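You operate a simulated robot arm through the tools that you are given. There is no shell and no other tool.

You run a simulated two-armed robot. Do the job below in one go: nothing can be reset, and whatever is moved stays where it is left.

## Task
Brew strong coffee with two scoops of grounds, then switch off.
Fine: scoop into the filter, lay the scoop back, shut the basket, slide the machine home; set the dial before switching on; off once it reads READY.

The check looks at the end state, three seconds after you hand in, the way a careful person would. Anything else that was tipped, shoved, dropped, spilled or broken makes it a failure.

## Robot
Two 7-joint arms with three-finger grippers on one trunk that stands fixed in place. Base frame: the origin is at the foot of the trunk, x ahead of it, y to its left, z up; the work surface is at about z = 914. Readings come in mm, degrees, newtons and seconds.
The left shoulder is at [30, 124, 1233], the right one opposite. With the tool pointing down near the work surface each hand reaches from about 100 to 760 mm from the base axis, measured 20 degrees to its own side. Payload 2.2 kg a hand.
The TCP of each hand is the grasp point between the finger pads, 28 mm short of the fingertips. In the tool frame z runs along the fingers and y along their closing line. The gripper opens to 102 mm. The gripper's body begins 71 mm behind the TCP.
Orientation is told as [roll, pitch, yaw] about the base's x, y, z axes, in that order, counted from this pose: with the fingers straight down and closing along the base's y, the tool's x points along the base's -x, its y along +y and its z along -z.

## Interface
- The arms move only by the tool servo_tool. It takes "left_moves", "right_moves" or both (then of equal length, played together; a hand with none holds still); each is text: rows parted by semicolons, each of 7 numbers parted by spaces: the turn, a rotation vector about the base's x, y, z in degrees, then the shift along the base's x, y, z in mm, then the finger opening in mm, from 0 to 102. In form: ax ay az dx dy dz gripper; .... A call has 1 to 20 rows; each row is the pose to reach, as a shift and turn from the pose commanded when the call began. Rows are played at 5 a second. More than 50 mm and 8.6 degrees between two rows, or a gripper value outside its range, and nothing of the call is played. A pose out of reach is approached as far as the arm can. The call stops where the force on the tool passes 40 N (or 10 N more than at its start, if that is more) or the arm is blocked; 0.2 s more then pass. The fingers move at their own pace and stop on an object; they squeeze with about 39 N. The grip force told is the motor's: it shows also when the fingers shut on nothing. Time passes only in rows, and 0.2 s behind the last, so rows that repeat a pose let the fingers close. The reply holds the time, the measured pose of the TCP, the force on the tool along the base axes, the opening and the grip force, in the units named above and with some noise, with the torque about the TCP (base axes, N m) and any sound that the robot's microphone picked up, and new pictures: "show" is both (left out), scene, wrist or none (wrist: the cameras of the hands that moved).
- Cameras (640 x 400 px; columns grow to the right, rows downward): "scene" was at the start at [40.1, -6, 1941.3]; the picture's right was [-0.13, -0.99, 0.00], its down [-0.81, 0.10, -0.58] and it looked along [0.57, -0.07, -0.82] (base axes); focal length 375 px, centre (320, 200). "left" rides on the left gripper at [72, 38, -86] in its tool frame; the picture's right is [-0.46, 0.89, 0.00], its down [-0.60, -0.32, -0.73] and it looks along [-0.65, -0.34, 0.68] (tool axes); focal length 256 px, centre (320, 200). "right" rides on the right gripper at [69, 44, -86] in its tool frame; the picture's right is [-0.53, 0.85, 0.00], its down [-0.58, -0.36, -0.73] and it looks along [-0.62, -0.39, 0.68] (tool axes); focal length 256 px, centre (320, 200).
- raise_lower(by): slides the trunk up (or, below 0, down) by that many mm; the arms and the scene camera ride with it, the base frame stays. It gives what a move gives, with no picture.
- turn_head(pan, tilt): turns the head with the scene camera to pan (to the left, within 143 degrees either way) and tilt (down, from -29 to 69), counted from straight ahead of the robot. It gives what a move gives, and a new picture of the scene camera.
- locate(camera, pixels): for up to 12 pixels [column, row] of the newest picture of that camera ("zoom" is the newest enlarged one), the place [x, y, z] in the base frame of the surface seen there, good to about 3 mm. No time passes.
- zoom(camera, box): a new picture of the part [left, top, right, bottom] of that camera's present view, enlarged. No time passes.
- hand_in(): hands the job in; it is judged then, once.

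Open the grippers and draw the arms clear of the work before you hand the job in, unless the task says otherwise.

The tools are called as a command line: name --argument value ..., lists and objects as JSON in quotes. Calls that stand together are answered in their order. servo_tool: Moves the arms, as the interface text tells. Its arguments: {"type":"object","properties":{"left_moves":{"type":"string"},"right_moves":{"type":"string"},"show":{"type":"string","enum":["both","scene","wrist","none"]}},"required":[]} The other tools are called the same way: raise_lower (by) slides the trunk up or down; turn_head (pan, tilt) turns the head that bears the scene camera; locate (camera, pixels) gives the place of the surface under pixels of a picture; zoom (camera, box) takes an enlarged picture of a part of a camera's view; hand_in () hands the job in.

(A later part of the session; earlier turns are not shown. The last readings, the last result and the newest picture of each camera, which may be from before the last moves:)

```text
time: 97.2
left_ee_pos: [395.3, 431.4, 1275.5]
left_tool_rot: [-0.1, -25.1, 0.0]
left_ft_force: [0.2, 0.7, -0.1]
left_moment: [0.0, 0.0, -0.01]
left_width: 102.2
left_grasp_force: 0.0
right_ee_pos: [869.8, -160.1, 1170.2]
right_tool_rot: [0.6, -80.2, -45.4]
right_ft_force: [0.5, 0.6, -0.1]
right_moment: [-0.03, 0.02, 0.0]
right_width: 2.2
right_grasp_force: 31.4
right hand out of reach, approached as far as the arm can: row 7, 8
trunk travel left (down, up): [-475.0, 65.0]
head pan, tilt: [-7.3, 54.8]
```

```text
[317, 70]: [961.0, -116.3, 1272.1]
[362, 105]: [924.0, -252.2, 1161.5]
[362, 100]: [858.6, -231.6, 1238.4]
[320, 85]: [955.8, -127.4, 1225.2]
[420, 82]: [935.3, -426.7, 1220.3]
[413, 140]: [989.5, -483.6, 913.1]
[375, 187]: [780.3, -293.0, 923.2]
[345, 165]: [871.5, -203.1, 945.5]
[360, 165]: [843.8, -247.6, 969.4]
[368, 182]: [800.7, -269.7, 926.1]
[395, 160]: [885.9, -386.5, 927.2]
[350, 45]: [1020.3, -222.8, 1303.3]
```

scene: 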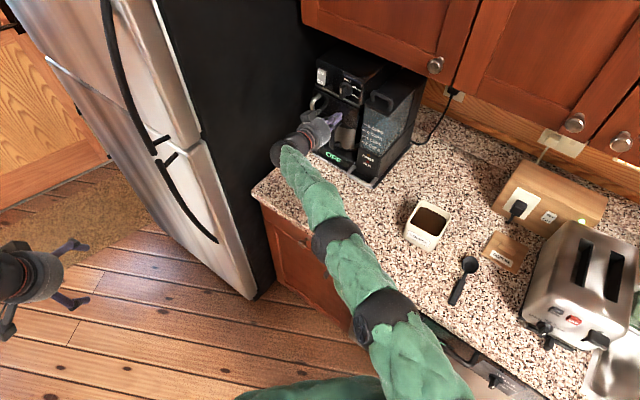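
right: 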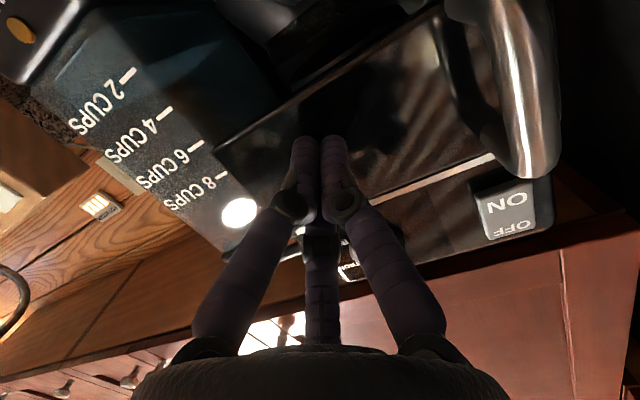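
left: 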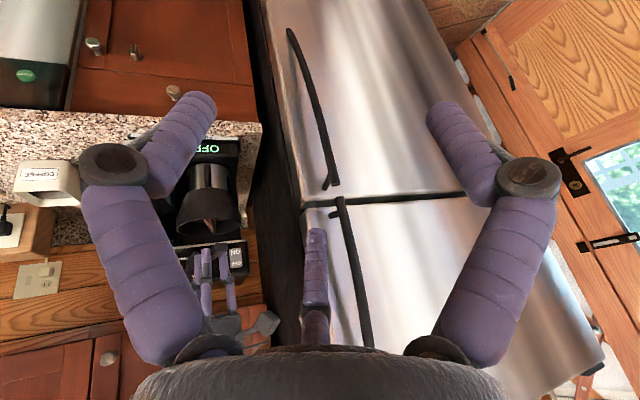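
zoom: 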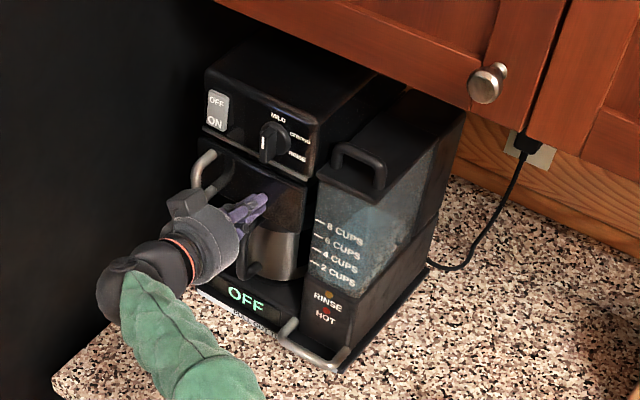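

Nothing marks a stop yet. I retreat the hand to see the front, since pushing lower right (near the tray handle) lies closer to the right arm.

servo_tool --right_moves "0 0 0 -25 25 0 0; 0 0 0 -50 50 0 0; 0 0 0 -75 75 0 0; 0 0 0 -100 90 20 0; 0 0 0 -125 100 40 0; 0 0 0 -125 100 40 0" --show "both"

zoom --camera "scene" --box '[290, 30, 440, 200]'

zoom --camera "scene" --box '[310, 130, 410, 200]'

```text
time: 98.6
left_ee_pos: [396.6, 432.4, 1274.2]
left_tool_rot: [-0.1, -25.0, 0.0]
left_ft_force: [0.5, -0.5, 0.3]
left_moment: [-0.03, 0.0, -0.01]
left_width: 102.0
left_grasp_force: 0.0
right_ee_pos: [744.3, -59.2, 1210.1]
right_tool_rot: [0.1, -80.1, -45.0]
right_ft_force: [1.0, 0.3, 0.1]
right_moment: [0.01, 0.01, 0.0]
right_width: 2.0
right_grasp_force: 31.5
trunk travel left (down, up): [-475.0, 65.0]
head pan, tilt: [-7.3, 54.8]
```

scene: 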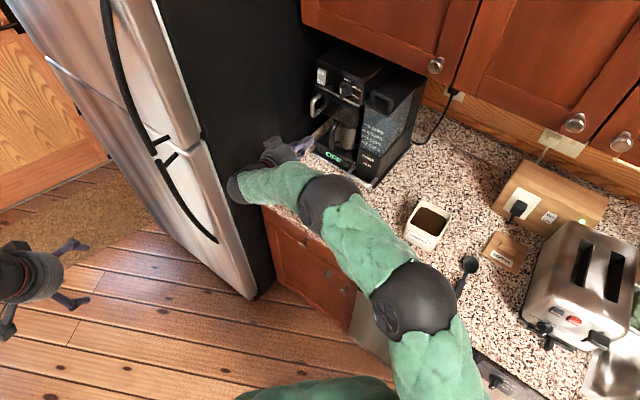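
right: 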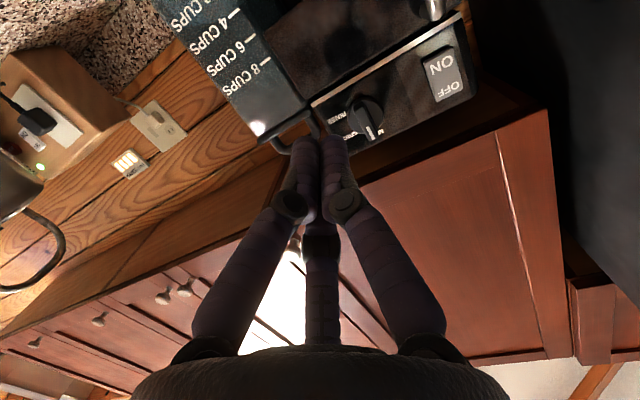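

```text
2.35 times, centred on (365, 115) of scene
```

zoom: 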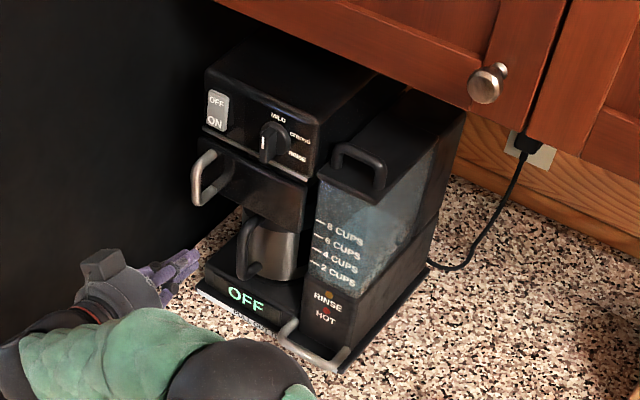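

```text
5.71 times, centred on (360, 165) of scene
```

zoom: 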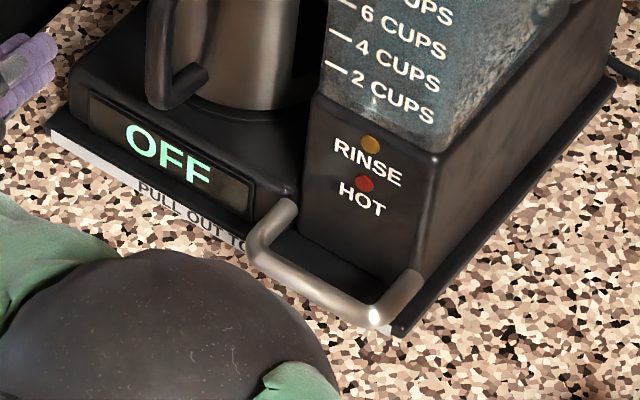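

I locate the tray handle and the plain lower front of the tank housing for the next push.

locate --camera "zoom" --pixels '[[310, 285], [260, 250], [370, 315], [275, 215], [405, 285], [330, 230], [390, 240], [320, 150], [420, 200], [60, 130], [390, 325], [610, 85]]'

locate --camera "scene" --pixels '[[440, 50], [385, 40], [340, 25], [470, 80], [445, 105], [430, 120], [500, 140], [460, 105], [420, 75], [405, 60]]'

```text
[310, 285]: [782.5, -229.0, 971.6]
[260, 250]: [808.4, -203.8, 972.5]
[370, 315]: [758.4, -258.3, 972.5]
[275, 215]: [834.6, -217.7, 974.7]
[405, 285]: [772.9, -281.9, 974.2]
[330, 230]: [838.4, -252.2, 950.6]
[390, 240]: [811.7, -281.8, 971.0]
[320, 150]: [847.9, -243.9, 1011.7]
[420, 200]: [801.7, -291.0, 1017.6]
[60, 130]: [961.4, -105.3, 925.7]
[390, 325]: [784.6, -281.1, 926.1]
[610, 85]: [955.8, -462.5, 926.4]
```

```text
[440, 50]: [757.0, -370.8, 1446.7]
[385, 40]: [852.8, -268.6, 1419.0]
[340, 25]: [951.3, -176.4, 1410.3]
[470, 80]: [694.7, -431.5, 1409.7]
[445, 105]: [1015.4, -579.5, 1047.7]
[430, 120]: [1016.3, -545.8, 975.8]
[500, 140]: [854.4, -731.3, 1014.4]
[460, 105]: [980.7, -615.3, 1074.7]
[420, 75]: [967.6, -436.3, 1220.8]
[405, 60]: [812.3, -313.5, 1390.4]
```

The tray handle bar is at (782,-229,972). I bring the hand back and down to line up behind it, fingers 30° below horizontal.

servo_tool --right_moves "2.4 2.4 0 -30 5 -20 0; 4.7 4.7 0 -60 5 -50 0; 7 7 0 -85 0 -90 0; 9.4 9.4 0 -100 -8 -130 0; 11.8 11.8 0 -106 -17 -170 0; 14.1 14.1 0 -106 -26 -205 0; 14.1 14.1 0 -106 -26 -210 0; 14.1 14.1 0 -106 -26 -210 0" --show "both"

```text
time: 100.4
left_ee_pos: [394.2, 432.2, 1275.1]
left_tool_rot: [0.0, -25.1, 0.0]
left_ft_force: [-1.2, -0.6, -0.1]
left_moment: [0.02, 0.0, -0.01]
left_width: 102.1
left_grasp_force: 0.0
right_ee_pos: [638.1, -86.1, 1000.7]
right_tool_rot: [0.3, -60.1, -45.1]
right_ft_force: [1.3, -0.1, 0.3]
right_moment: [-0.01, -0.01, 0.03]
right_width: 2.4
right_grasp_force: 31.1
trunk travel left (down, up): [-475.0, 65.0]
head pan, tilt: [-7.3, 54.8]
```

scene: 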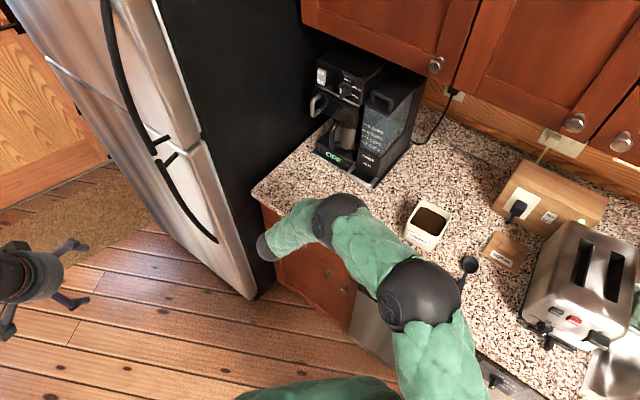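
right: 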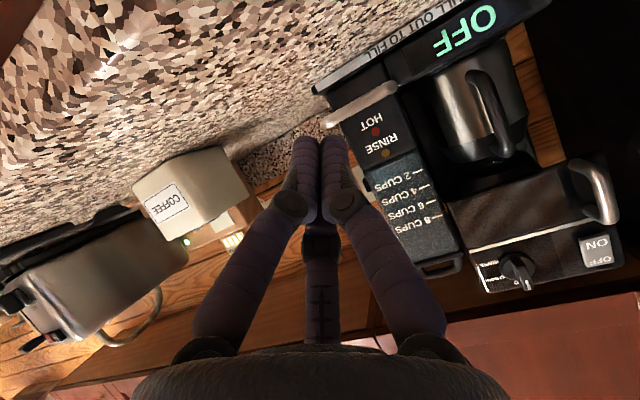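

The view shows the tray handle and front clearly. I advance towards the handle, stopping about 30 mm short.

servo_tool --right_moves "0 0 0 26 -26 -5 0; 0 0 0 52 -52 -10 0; 0 0 0 79 -79 -15 0; 0 0 0 106 -106 -20 0; 0 0 0 106 -106 -20 0" --show "both"

zoom --camera "scene" --box '[300, 120, 420, 220]'

```text
time: 101.6
left_ee_pos: [394.1, 432.6, 1274.9]
left_tool_rot: [0.0, -25.0, -0.1]
left_ft_force: [0.6, 0.1, 0.1]
left_moment: [0.0, -0.03, -0.02]
left_width: 101.9
left_grasp_force: 0.0
right_ee_pos: [742.5, -190.3, 980.3]
right_tool_rot: [0.2, -60.2, -45.0]
right_ft_force: [0.1, 1.0, 0.5]
right_moment: [-0.04, 0.02, 0.01]
right_width: 1.9
right_grasp_force: 31.2
trunk travel left (down, up): [-475.0, 65.0]
head pan, tilt: [-7.3, 54.8]
```

scene: 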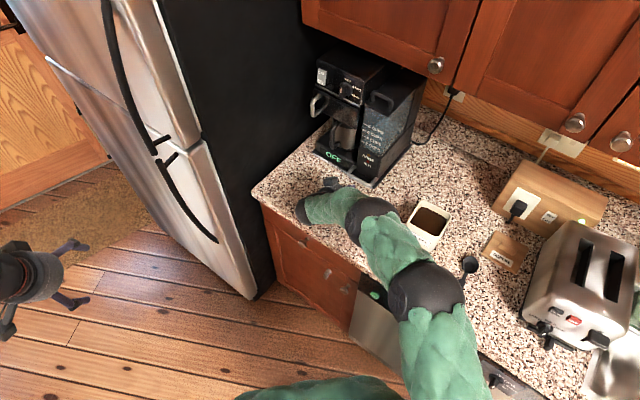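
right: 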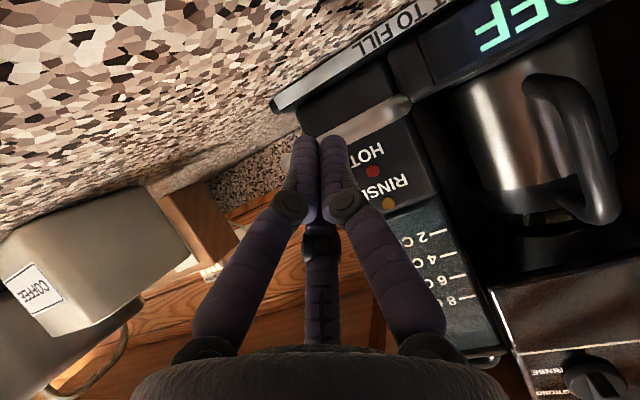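

```text
4.00 times, centred on (360, 170) of scene
```

zoom: 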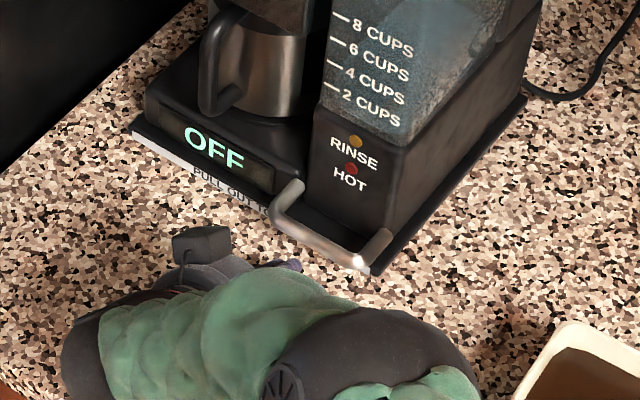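

I check the fingertips' alignment with the handle bar in the right view.

locate --camera "right" --pixels '[[400, 108], [370, 120], [350, 130], [285, 160], [320, 138], [300, 145], [340, 145], [330, 110], [300, 112], [380, 150]]'

locate --camera "scene" --pixels '[[372, 212], [425, 290], [330, 205], [345, 195], [332, 183]]'

```text
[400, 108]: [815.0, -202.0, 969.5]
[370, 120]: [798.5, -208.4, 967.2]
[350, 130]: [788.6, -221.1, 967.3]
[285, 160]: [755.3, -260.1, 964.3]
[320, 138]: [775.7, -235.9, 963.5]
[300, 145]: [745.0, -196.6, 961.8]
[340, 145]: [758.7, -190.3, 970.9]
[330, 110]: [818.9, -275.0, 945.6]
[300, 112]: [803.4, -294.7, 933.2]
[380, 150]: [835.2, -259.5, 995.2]
```

```text
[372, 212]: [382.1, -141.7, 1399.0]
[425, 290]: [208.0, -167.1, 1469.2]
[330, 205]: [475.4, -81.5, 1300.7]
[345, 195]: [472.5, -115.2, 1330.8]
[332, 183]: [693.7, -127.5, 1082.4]
```

The fingertips point at the bar's middle, 32 mm away. I push on it along the slide axis.

servo_tool --right_moves "0 0 0 10 -10 0 0; 0 0 0 20 -20 0 0; 0 0 0 28 -28 0 0; 0 0 0 36 -36 0 0; 0 0 0 44 -44 0 0; 0 0 0 52 -52 0 0; 0 0 0 60 -60 0 0; 0 0 0 68 -68 0 0; 0 0 0 68 -68 0 0" --show "both"

```text
time: 103.3
left_ee_pos: [390.6, 433.0, 1276.1]
left_tool_rot: [0.0, -25.3, 0.1]
left_ft_force: [-0.4, 0.0, 0.5]
left_moment: [0.06, -0.04, 0.02]
left_width: 102.1
left_grasp_force: 0.1
right_ee_pos: [800.2, -245.6, 980.6]
right_tool_rot: [-0.2, -60.0, -44.3]
right_ft_force: [-28.9, 17.4, 21.2]
right_moment: [-0.36, 0.13, -0.36]
right_width: 6.2
right_grasp_force: 31.5
trunk travel left (down, up): [-475.0, 65.0]
head pan, tilt: [-7.3, 54.8]
stopped in row 8 (right hand): the force on the tool passed its limit at 52 N (the readings are from after the stop); the commanded pose is now the measured one
```

scene: 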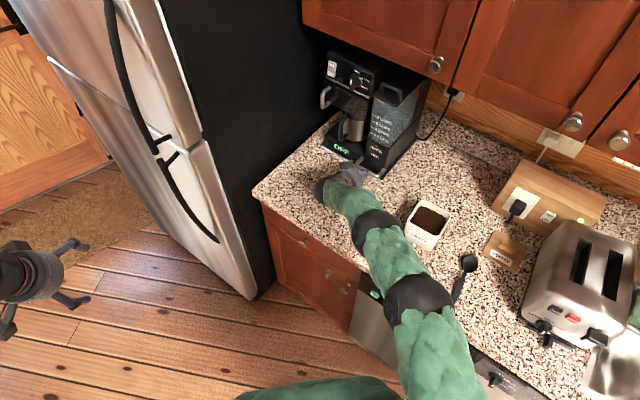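
right: 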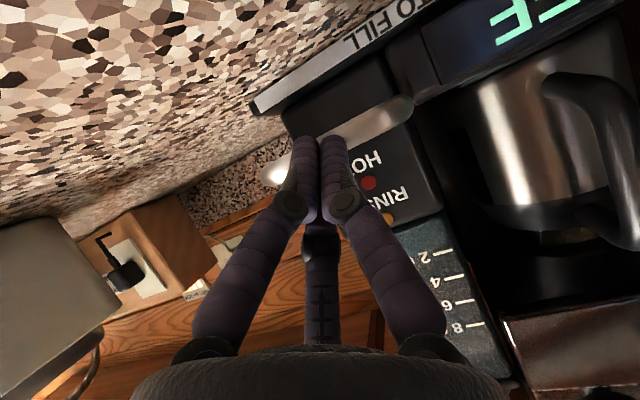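

The push met a hard stop (52 N), so the machine is home. I back the hand off and inspect.

servo_tool --right_moves "0 0 0 -10 10 0 0; 0 0 0 -35 35 5 0; 0 0 0 -65 65 10 0; 0 0 0 -95 95 20 0; 0 0 0 -95 95 20 0" --show "both"

zoom --camera "scene" --box '[300, 30, 450, 200]'

locate --camera "scene" --pixels '[[331, 68], [352, 80], [365, 95], [328, 80], [340, 72], [372, 92], [340, 110], [325, 100], [385, 175], [380, 170], [345, 150], [350, 62]]'

```text
time: 104.5
left_ee_pos: [395.4, 431.2, 1274.4]
left_tool_rot: [0.0, -25.0, 0.0]
left_ft_force: [0.5, 0.7, 0.0]
left_moment: [0.02, 0.04, 0.0]
left_width: 102.1
left_grasp_force: 0.1
right_ee_pos: [709.5, -156.3, 994.2]
right_tool_rot: [-0.4, -59.6, -44.4]
right_ft_force: [0.9, 0.6, 0.2]
right_moment: [-0.01, 0.0, 0.02]
right_width: 2.0
right_grasp_force: 31.3
trunk travel left (down, up): [-475.0, 65.0]
head pan, tilt: [-7.3, 54.8]
```

scene: 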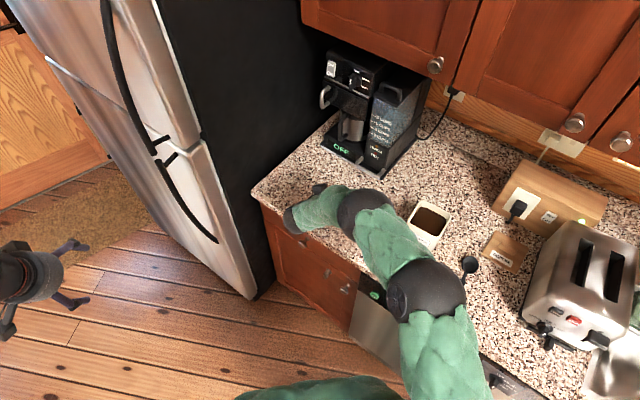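
right: 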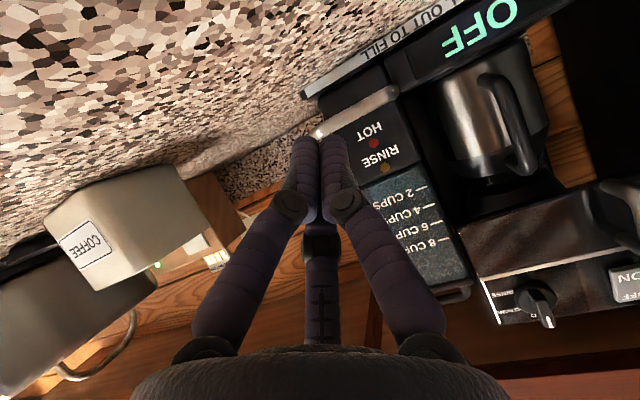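

```text
2.35 times, centred on (375, 115) of scene
```

zoom: 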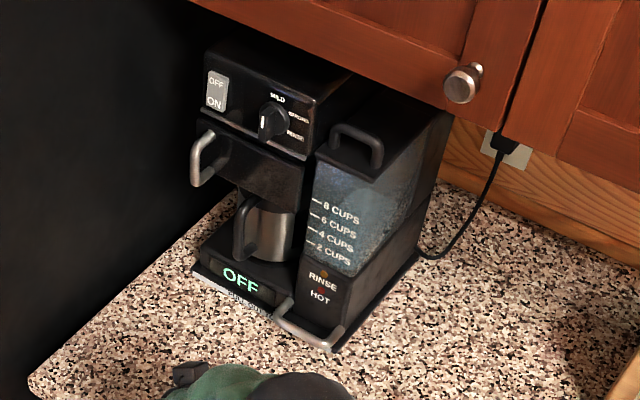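

```text
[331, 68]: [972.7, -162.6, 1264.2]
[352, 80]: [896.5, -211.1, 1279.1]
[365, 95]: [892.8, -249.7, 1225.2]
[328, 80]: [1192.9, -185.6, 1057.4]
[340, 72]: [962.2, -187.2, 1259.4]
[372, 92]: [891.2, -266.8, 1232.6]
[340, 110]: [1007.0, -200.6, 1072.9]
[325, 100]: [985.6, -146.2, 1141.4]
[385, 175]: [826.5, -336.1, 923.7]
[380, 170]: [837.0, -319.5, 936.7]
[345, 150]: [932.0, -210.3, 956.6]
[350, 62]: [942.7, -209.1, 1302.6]
```

The machine front is now flush with the cabinet face, display still OFF. Next is the dial: I raise the right hand in front of it, turning to azimuth -30° for reach.

servo_tool --right_moves "-2.2 -2.9 2 -4 4 38 0; -4.4 -5.8 4 -9 9 77 0; -6.6 -8.7 6.1 -13 13 116 0; -8.8 -11.6 8.1 -17 17 154 0; -11 -14.5 10.1 -21 21 193 0; -13.2 -17.4 12.1 -26 26 232 0; -15.4 -20.3 14.15 -30 30 270 0; -15.4 -20.3 14.15 4 27 270 0; -15.4 -20.3 14.15 38 24 270 0; -15.4 -20.3 14.15 73 20 270 0; -15.4 -20.3 14.15 73 20 270 0" --show "both"

```text
time: 106.9
left_ee_pos: [393.7, 433.5, 1274.1]
left_tool_rot: [0.0, -24.9, 0.0]
left_ft_force: [0.6, 0.4, -1.0]
left_moment: [-0.01, 0.02, 0.02]
left_width: 102.1
left_grasp_force: 0.1
right_ee_pos: [779.8, -136.9, 1266.0]
right_tool_rot: [-0.6, -85.1, -29.5]
right_ft_force: [-0.3, -0.4, 0.6]
right_moment: [0.02, 0.01, 0.02]
right_width: 1.9
right_grasp_force: 31.4
trunk travel left (down, up): [-475.0, 65.0]
head pan, tilt: [-7.3, 54.8]
```

scene: 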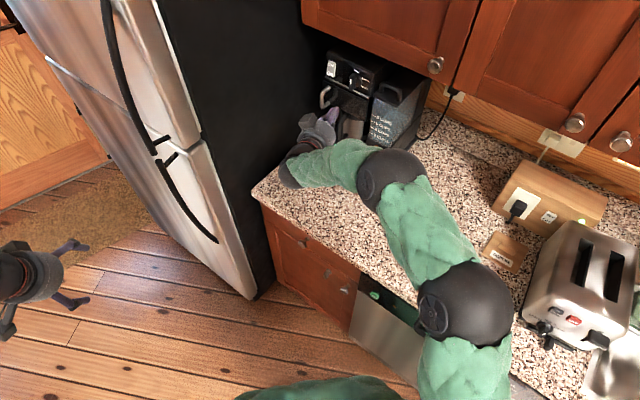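
right: 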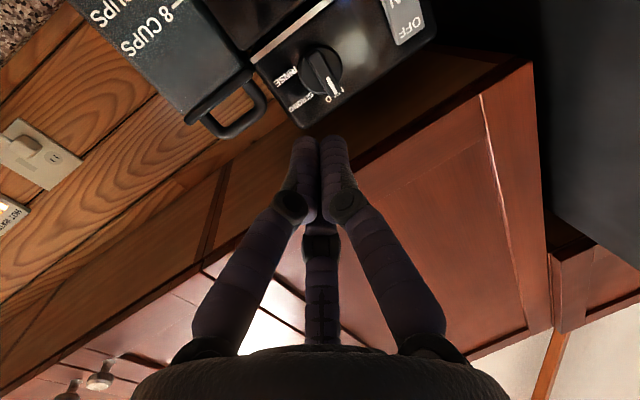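

The dial shows at right-camera (322,72). I zoom in there and locate knob, ticks, face and switch.

zoom --camera "right" --box '[240, 0, 440, 130]'

zoom --camera "scene" --box '[315, 45, 385, 110]'

```text
3.08 times, centred on (340, 65) of right
```

zoom: 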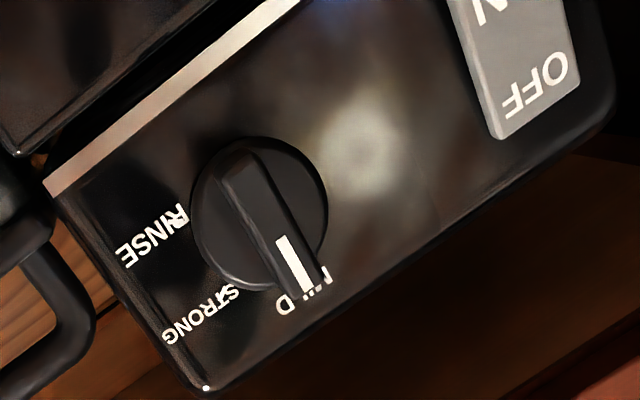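

```text
6.15 times, centred on (350, 78) of scene
```

zoom: 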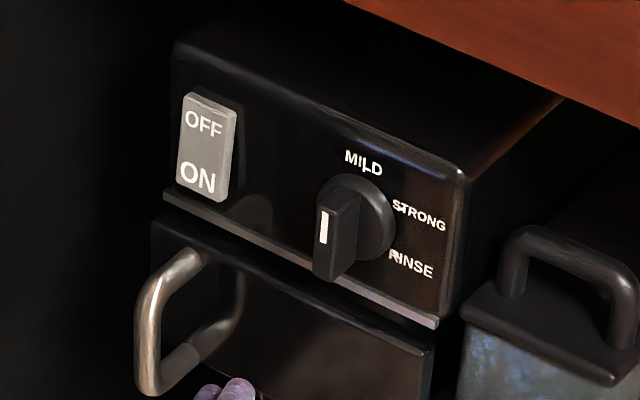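

I locate the labels/ticks, the disc rim and the pointer in 3D to get the dial's true angles.

zoom --camera "right" --box '[270, 30, 370, 110]'

```text
5.00 times, centred on (320, 70) of right
```

zoom: 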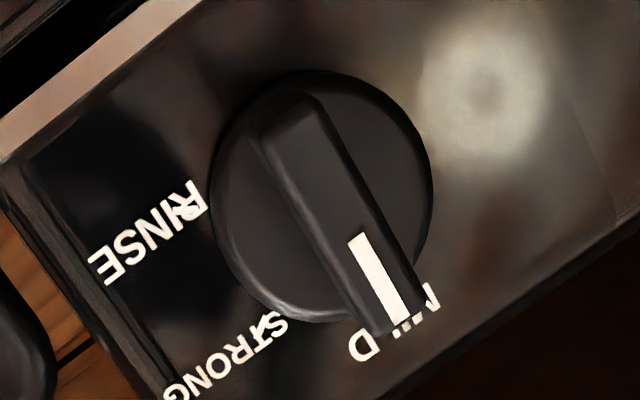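

locate --camera "zoom" --pixels '[[190, 205], [270, 325], [430, 305], [365, 345], [380, 280], [300, 110], [215, 200], [320, 75], [430, 200], [300, 318], [200, 260], [480, 250]]'

locate --camera "zoom" --pixels '[[355, 240], [405, 315], [285, 120], [330, 220], [370, 330], [265, 140], [240, 300], [150, 240], [220, 340], [420, 130], [235, 230], [390, 150]]'

```text
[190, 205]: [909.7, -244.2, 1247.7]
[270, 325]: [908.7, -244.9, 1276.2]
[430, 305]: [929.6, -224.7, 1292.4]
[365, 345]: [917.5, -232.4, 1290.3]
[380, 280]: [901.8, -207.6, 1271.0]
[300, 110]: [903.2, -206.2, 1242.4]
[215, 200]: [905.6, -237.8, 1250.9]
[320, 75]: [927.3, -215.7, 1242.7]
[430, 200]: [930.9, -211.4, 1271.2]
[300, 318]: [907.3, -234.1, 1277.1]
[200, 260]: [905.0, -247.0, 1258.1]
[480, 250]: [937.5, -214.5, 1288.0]
```

```text
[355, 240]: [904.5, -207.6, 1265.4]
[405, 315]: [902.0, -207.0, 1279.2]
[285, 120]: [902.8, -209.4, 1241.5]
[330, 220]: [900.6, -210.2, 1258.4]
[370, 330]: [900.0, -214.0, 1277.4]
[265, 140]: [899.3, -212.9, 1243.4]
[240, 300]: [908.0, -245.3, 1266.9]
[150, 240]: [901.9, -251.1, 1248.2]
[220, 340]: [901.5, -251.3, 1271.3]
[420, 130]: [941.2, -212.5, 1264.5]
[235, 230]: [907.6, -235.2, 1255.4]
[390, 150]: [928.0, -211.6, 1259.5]
```

The bar knob is vertical at MILD: centre c≈489, z≈1260, front at s≈785, face s≈816 (s,c along/across the slide axis), with STRONG about 55-60° clockwise. I open the fingers to 50 mm and move to just in front of the knob, aligned at azimuth -36°.

servo_tool --right_moves "-0.6 -1.1 -1.6 15 -8 -2 50; -1.2 -2.2 -3.2 35 -18 -3 50; -1.8 -3.2 -4.9 55 -28 -4 50; -2.4 -4.3 -6.5 75 -38 -5 50; -2.4 -4.3 -6.5 91 -48.4 -6 50; -2.4 -4.3 -6.5 91 -48.4 -6 50" --show "both"

zoom --camera "right" --box '[220, 40, 460, 220]'

zoom --camera "scene" --box '[310, 40, 400, 120]'

```text
time: 108.3
left_ee_pos: [395.4, 431.4, 1275.7]
left_tool_rot: [-0.1, -25.0, 0.0]
left_ft_force: [0.3, 0.3, 0.3]
left_moment: [-0.01, -0.05, 0.01]
left_width: 102.1
left_grasp_force: 0.1
right_ee_pos: [873.7, -183.6, 1259.8]
right_tool_rot: [90.2, -89.6, -127.0]
right_ft_force: [-0.2, -0.9, -0.4]
right_moment: [-0.03, 0.01, -0.03]
right_width: 49.8
right_grasp_force: 0.1
trunk travel left (down, up): [-475.0, 65.0]
head pan, tilt: [-7.3, 54.8]
```

scene: 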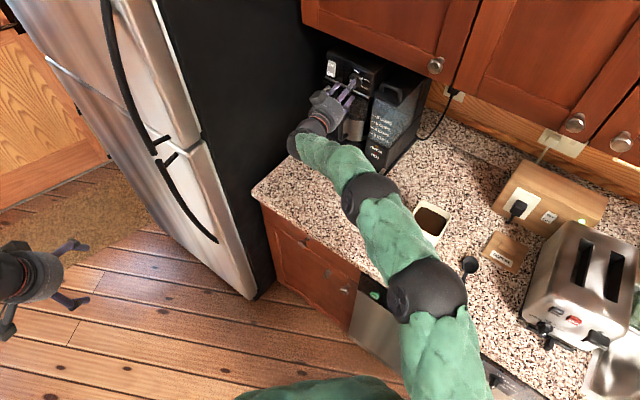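
right: 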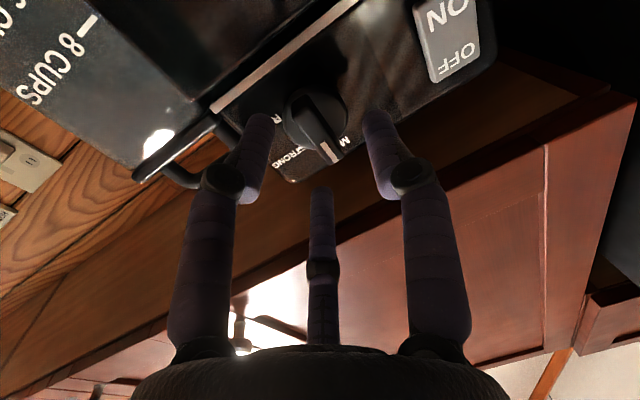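

```text
2.22 times, centred on (340, 130) of right
```

zoom: 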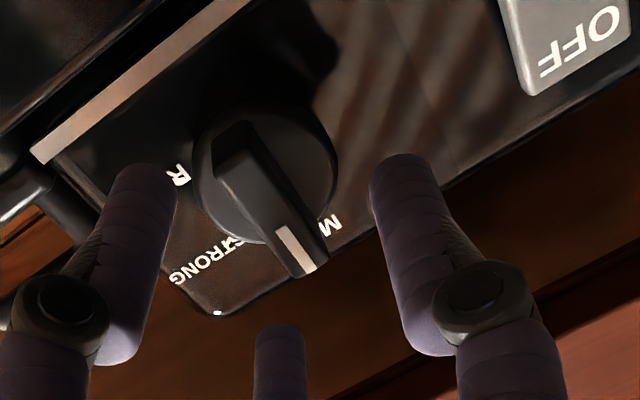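

```text
5.00 times, centred on (355, 80) of scene
```

zoom: 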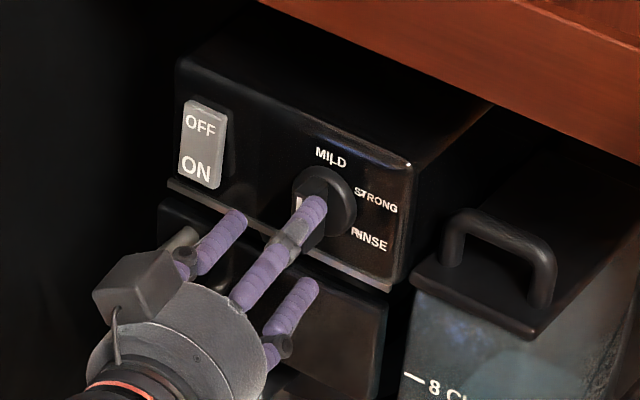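

The fingers straddle the knob bar. I shift 6 mm to the right for a centred three-finger grip and advance so the tips pass the bar but stop short of the disc.

servo_tool --right_moves "0 0 0 -4.2 -4.2 0 50; 0 0 0 4 -11 0 50; 0 0 0 11 -17.5 0 50; 0 0 0 16.8 -22.7 0 50; 0 0 0 16.8 -22.7 0 50" --show "both"

zoom --camera "right" --box '[220, 40, 460, 220]'

zoom --camera "scene" --box '[310, 40, 400, 120]'

```text
time: 109.5
left_ee_pos: [394.5, 431.9, 1274.8]
left_tool_rot: [0.0, -25.0, 0.0]
left_ft_force: [-0.5, -0.4, -0.1]
left_moment: [-0.02, -0.03, 0.01]
left_width: 102.0
left_grasp_force: 0.0
right_ee_pos: [889.6, -205.2, 1259.7]
right_tool_rot: [87.4, -89.7, -124.1]
right_ft_force: [-0.4, -0.5, -0.2]
right_moment: [0.02, 0.01, 0.02]
right_width: 50.1
right_grasp_force: 0.1
trunk travel left (down, up): [-475.0, 65.0]
head pan, tilt: [-7.3, 54.8]
```

scene: 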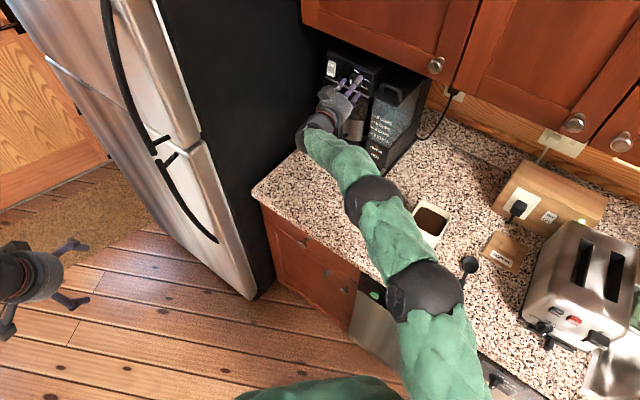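
right: 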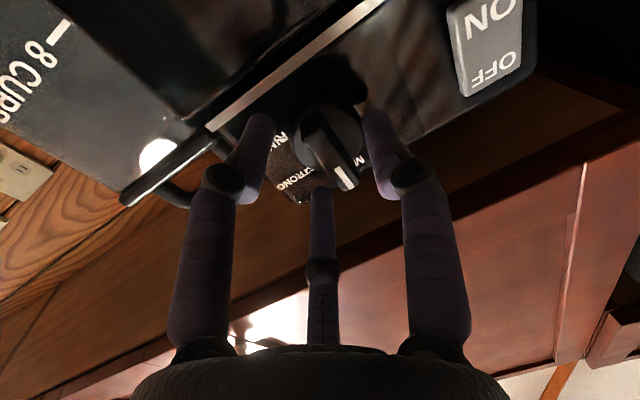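

```text
2.22 times, centred on (340, 130) of right
```

zoom: 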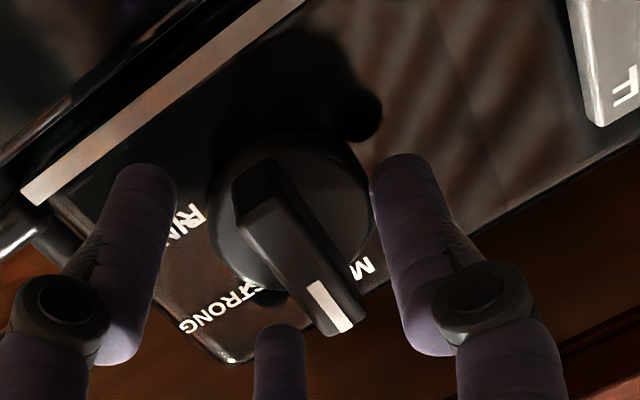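

```text
5.00 times, centred on (355, 80) of scene
```

zoom: 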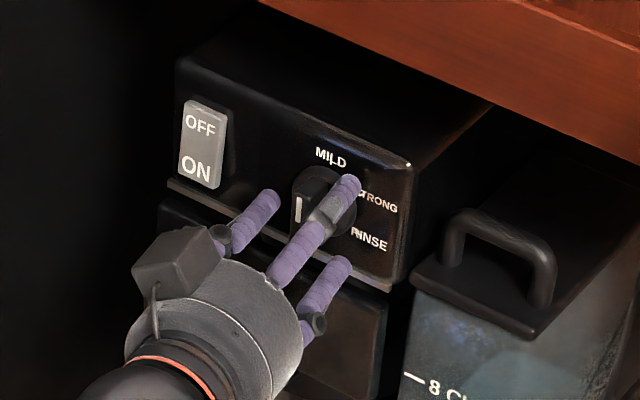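

The left finger is left of the bar and the two right fingers are on its right side. I close on the bar.

servo_tool --right_moves "0 0 0 0 0 0 40; 0 0 0 0 0 0 32; 0 0 0 0 0 0 25; 0 0 0 0 0 0 18; 0 0 0 0 0 0 10; 0 0 0 0 0 0 0; 0 0 0 0 0 0 0" --show "both"

zoom --camera "right" --box '[240, 60, 440, 220]'

zoom --camera "scene" --box '[310, 40, 400, 120]'

```text
time: 111.1
left_ee_pos: [395.0, 432.1, 1274.0]
left_tool_rot: [-0.1, -25.0, 0.0]
left_ft_force: [-0.4, -0.9, -0.9]
left_moment: [0.01, 0.01, 0.01]
left_width: 101.8
left_grasp_force: 0.0
right_ee_pos: [889.4, -205.2, 1259.0]
right_tool_rot: [90.2, -89.6, -126.9]
right_ft_force: [4.3, 4.7, 1.4]
right_moment: [0.05, 0.06, -0.67]
right_width: 23.0
right_grasp_force: 44.5
trunk travel left (down, up): [-475.0, 65.0]
head pan, tilt: [-7.3, 54.8]
```

scene: 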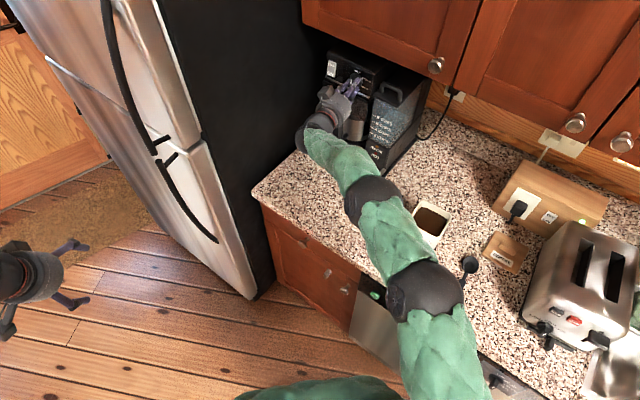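
right: 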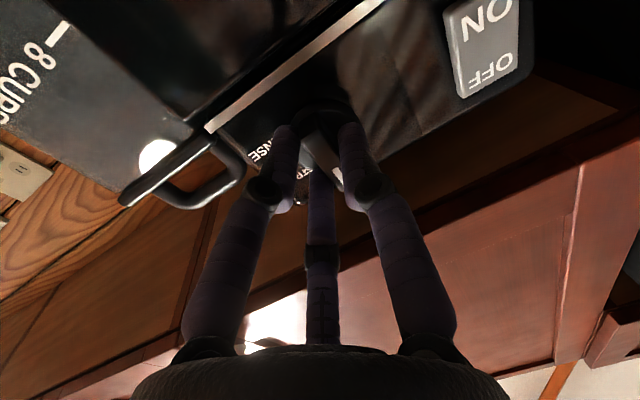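

```text
2.50 times, centred on (340, 140) of right
```

zoom: 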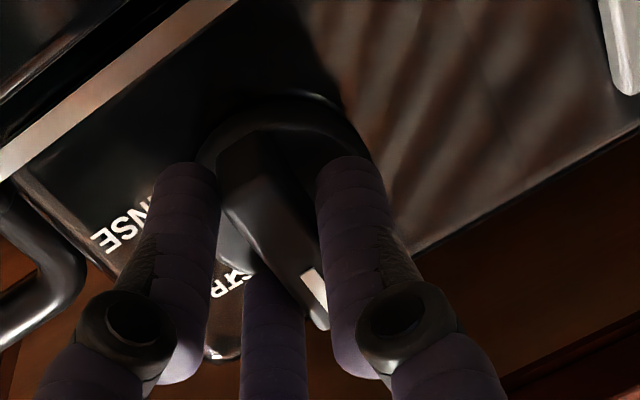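

```text
5.00 times, centred on (355, 80) of scene
```

zoom: 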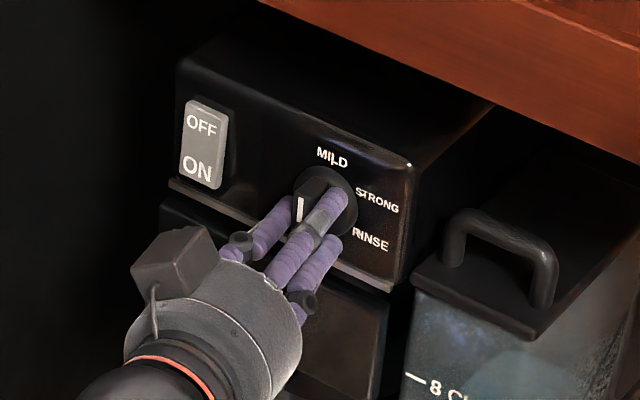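

The bar is gripped (23 mm, lateral force small). I turn it clockwise about the hand axis, first by 45°, compensating for the 5 mm grip offset.

servo_tool --right_moves "6.1 -4.4 0 0 0 -0.6 0; 12.1 -8.8 0 0.1 0.1 -1.3 0; 18.2 -13.2 0 0.2 0.3 -1.9 0; 24.3 -17.6 0 0.4 0.5 -2.5 0; 30.3 -22.1 0 0.6 0.8 -3 0; 36.4 -26.5 0 0.9 1.2 -3.5 0; 36.4 -26.5 0 0.9 1.2 -3.5 0" --show "both"

zoom --camera "right" --box '[240, 60, 440, 220]'

zoom --camera "scene" --box '[320, 50, 380, 105]'

```text
time: 112.7
left_ee_pos: [396.0, 433.7, 1273.8]
left_tool_rot: [-0.1, -25.0, 0.1]
left_ft_force: [0.0, -0.8, 0.6]
left_moment: [0.02, 0.0, -0.02]
left_width: 102.0
left_grasp_force: 0.0
right_ee_pos: [891.9, -204.0, 1256.0]
right_tool_rot: [89.4, -44.5, -125.9]
right_ft_force: [11.8, 9.9, 6.7]
right_moment: [0.09, 0.18, -0.53]
right_width: 22.5
right_grasp_force: 45.0
trunk travel left (down, up): [-475.0, 65.0]
head pan, tilt: [-7.3, 54.8]
```

scene: 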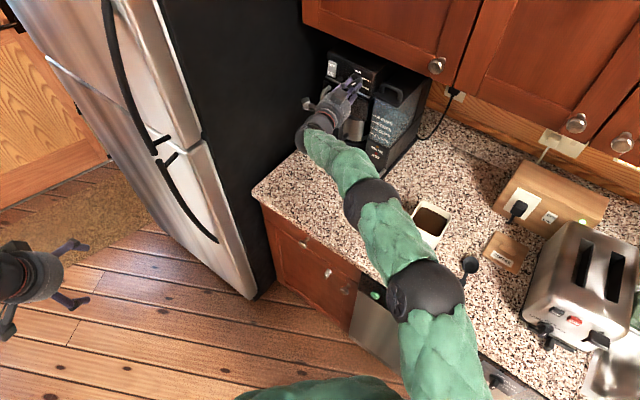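
right: 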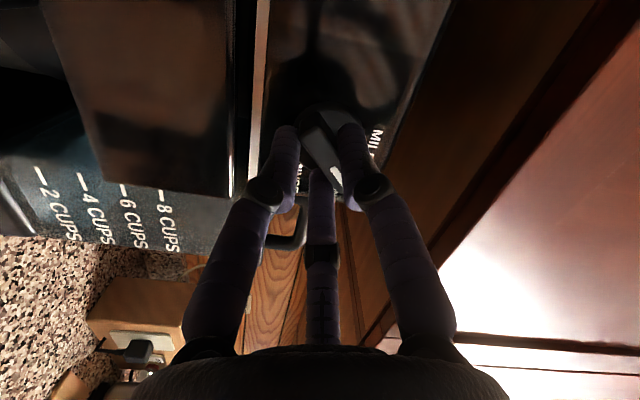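

```text
2.50 times, centred on (340, 140) of right
```

zoom: 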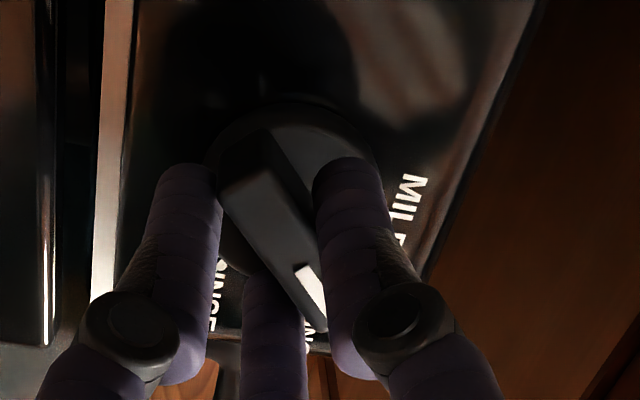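

```text
7.27 times, centred on (350, 78) of scene
```

zoom: 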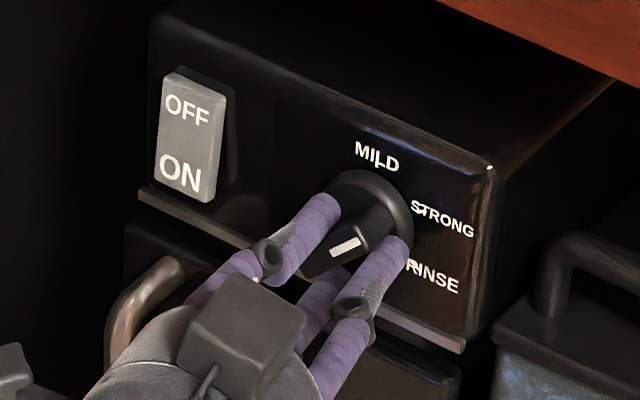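

The pointer stands at about 46° by the picture; the STRONG tick works out at 60°. I turn another 15°, easing 1 mm left to relieve the side force.

servo_tool --right_moves "6.1 -4.4 0 0.8 1 -0.5 0; 12.1 -8.8 0 1.4 1.8 -0.8 0; 12.1 -8.8 0 1.4 1.8 -0.8 0" --show "both"

zoom --camera "scene" --box '[320, 50, 380, 105]'

```text
time: 113.5
left_ee_pos: [395.2, 433.6, 1274.7]
left_tool_rot: [0.0, -25.0, 0.1]
left_ft_force: [0.1, 0.2, -0.3]
left_moment: [0.02, -0.01, -0.03]
left_width: 102.1
left_grasp_force: 0.1
right_ee_pos: [892.6, -202.5, 1256.6]
right_tool_rot: [89.4, -29.7, -126.1]
right_ft_force: [7.9, 8.7, 9.4]
right_moment: [0.06, 0.08, -0.88]
right_width: 21.6
right_grasp_force: 45.0
trunk travel left (down, up): [-475.0, 65.0]
head pan, tilt: [-7.3, 54.8]
```

scene: 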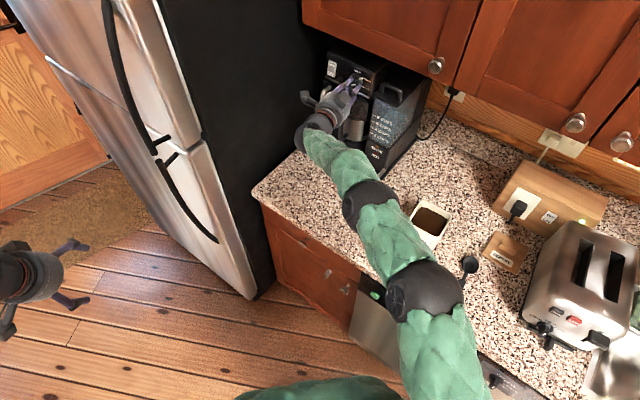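
right: 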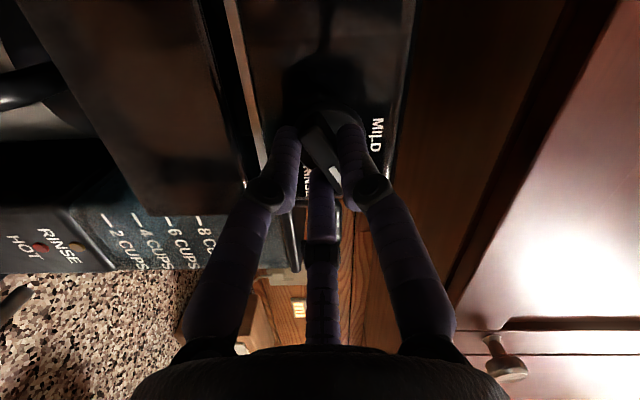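

```text
7.27 times, centred on (350, 78) of scene
```

zoom: 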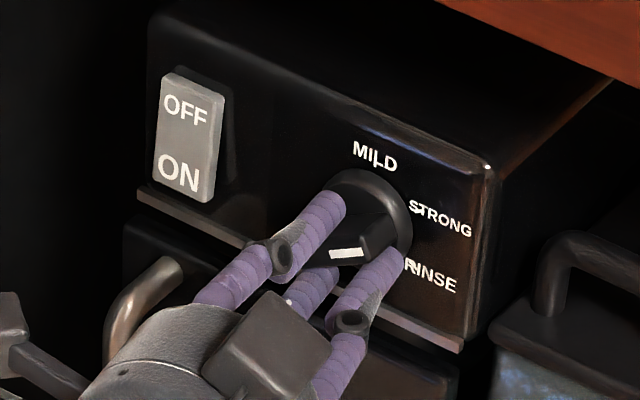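

By the same picture measure the pointer is at 59° and the STRONG tick at 59.7°. I release the knob and check it stays.

servo_tool --right_moves "0 0 0 0 0 0 30; 0 0 0 0 0 0 45; 0 0 0 0 0 0 50; 0 0 0 0 0 0 50" --show "none"

servo_tool --right_moves "0 0 0 -14 14 0 50; 0 0 0 -35 35 0 50; 0 0 0 -55 55 0 50; 0 0 0 -55 55 0 50" --show "both"

zoom --camera "scene" --box '[320, 50, 380, 105]'

zoom --camera "right" --box '[240, 20, 440, 180]'

```text
time: 114.5
left_ee_pos: [393.9, 431.8, 1274.1]
left_tool_rot: [0.0, -24.9, 0.0]
left_ft_force: [-0.6, -0.8, 0.3]
left_moment: [-0.01, 0.02, 0.03]
left_width: 102.0
left_grasp_force: 0.0
right_ee_pos: [892.2, -204.2, 1254.2]
right_tool_rot: [89.2, -29.7, -126.1]
right_ft_force: [0.1, -0.3, -0.2]
right_moment: [0.01, 0.01, 0.02]
right_width: 50.1
right_grasp_force: 0.1
trunk travel left (down, up): [-475.0, 65.0]
head pan, tilt: [-7.3, 54.8]
```

```text
time: 115.5
left_ee_pos: [395.1, 431.4, 1275.4]
left_tool_rot: [0.1, -24.9, 0.0]
left_ft_force: [0.2, 0.8, 0.5]
left_moment: [0.04, 0.0, -0.02]
left_width: 101.8
left_grasp_force: 0.1
right_ee_pos: [838.5, -148.4, 1256.6]
right_tool_rot: [89.1, -29.8, -126.0]
right_ft_force: [0.0, -0.5, 0.2]
right_moment: [-0.02, 0.0, 0.01]
right_width: 50.1
right_grasp_force: 0.1
trunk travel left (down, up): [-475.0, 65.0]
head pan, tilt: [-7.3, 54.8]
```

scene: 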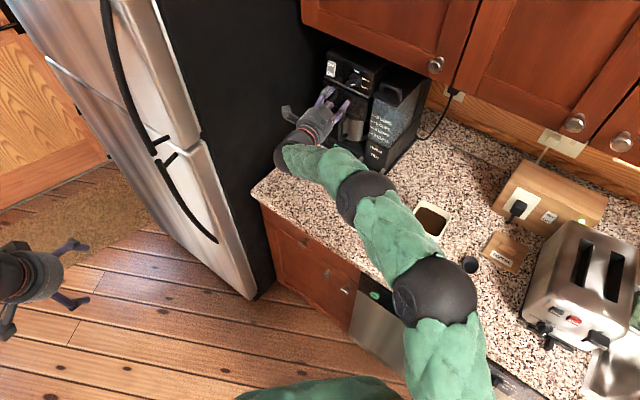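
right: 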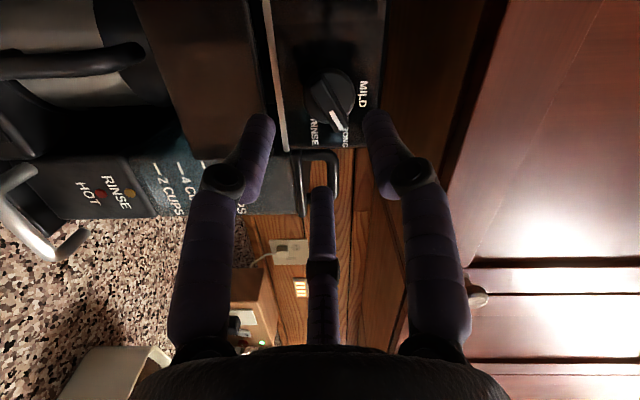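

```text
7.27 times, centred on (350, 78) of scene
```

zoom: 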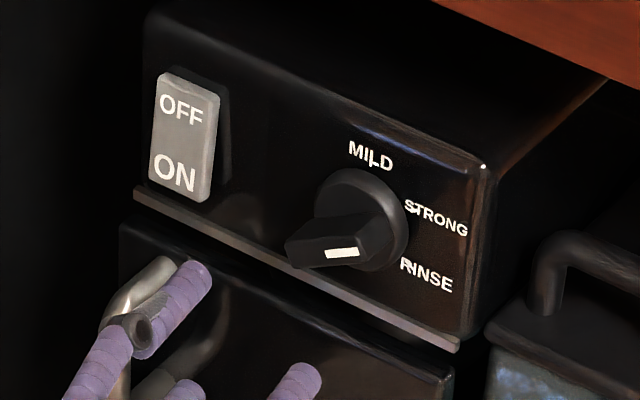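

```text
2.50 times, centred on (340, 100) of right
```

zoom: 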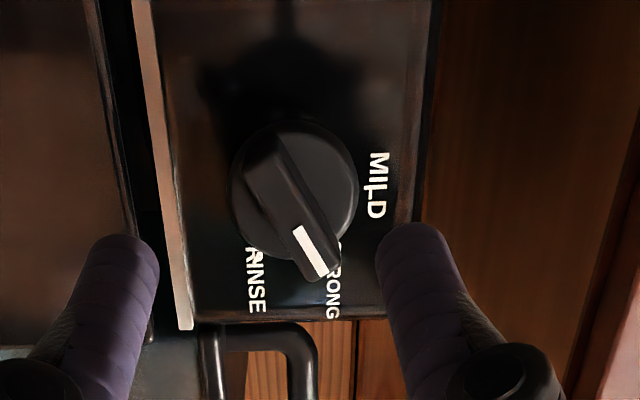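

The knob stays after release. I verify the pointer angle in 3D against the ticks.

locate --camera "zoom" --pixels '[[303, 235], [320, 268], [255, 165], [275, 145], [290, 260], [330, 255], [375, 190], [253, 256], [342, 248], [318, 130], [240, 215], [357, 195]]'

locate --camera "scene" --pixels '[[351, 85.5], [355, 84.5], [352.5, 85], [347, 84], [358, 78], [360, 79.5], [358.5, 86.5], [362, 80], [358, 87], [353, 72], [350, 75], [360, 85]]'

```text
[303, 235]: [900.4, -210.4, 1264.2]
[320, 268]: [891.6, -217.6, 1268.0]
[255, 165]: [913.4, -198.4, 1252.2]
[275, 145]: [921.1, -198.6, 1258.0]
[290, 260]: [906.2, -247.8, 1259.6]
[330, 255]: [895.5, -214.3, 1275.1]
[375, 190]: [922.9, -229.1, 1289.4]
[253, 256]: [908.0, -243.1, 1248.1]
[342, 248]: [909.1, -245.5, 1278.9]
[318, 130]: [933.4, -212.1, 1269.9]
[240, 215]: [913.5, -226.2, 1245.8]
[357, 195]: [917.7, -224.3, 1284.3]
```

```text
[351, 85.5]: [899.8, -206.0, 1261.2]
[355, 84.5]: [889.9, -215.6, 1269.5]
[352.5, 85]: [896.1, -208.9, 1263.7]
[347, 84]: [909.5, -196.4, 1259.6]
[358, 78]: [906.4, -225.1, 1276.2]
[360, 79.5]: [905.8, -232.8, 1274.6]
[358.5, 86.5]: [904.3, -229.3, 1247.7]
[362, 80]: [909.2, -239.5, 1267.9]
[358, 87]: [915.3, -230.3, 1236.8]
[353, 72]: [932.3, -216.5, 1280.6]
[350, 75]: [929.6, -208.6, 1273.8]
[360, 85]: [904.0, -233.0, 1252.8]
```

The pointer lies at about 60°. I take a tighter look at the ticks in the scene view to make sure STRONG is what it points at.

zoom --camera "scene" --box '[335, 62, 375, 97]'

```text
11.43 times, centred on (355, 80) of scene
```

zoom: 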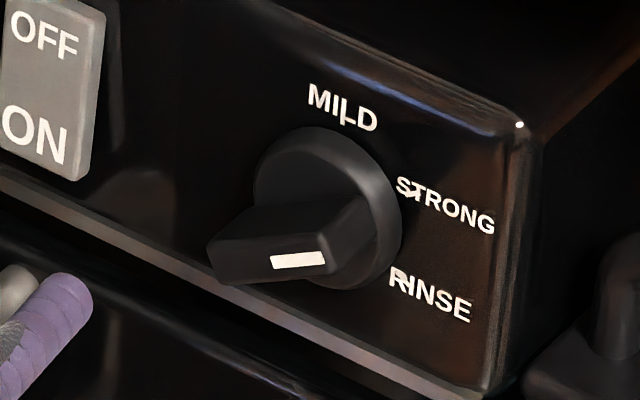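

locate --camera "zoom" --pixels '[[344, 115], [413, 194], [404, 280], [255, 190], [400, 215], [325, 130], [355, 287], [385, 270], [270, 150], [390, 160], [440, 205], [435, 295]]'

locate --camera "zoom" --pixels '[[344, 117], [412, 195], [403, 279], [345, 118], [414, 193], [405, 281], [275, 262], [325, 258], [300, 260], [230, 265], [345, 225], [225, 240]]'

```text
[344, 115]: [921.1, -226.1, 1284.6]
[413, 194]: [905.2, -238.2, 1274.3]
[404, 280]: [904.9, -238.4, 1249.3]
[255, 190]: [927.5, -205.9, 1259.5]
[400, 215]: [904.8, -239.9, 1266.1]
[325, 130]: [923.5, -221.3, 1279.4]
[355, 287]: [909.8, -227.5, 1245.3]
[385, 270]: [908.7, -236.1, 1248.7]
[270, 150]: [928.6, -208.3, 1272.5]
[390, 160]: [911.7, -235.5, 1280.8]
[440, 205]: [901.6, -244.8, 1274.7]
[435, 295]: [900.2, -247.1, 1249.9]
```

```text
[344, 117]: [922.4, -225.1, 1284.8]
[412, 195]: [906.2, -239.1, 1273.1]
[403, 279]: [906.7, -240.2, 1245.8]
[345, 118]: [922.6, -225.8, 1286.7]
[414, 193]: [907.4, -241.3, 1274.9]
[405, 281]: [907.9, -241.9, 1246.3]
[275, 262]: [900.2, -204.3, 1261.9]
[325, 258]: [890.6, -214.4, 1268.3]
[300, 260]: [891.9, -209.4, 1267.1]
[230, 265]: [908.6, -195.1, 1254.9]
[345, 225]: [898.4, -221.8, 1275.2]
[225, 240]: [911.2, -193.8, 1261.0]
```

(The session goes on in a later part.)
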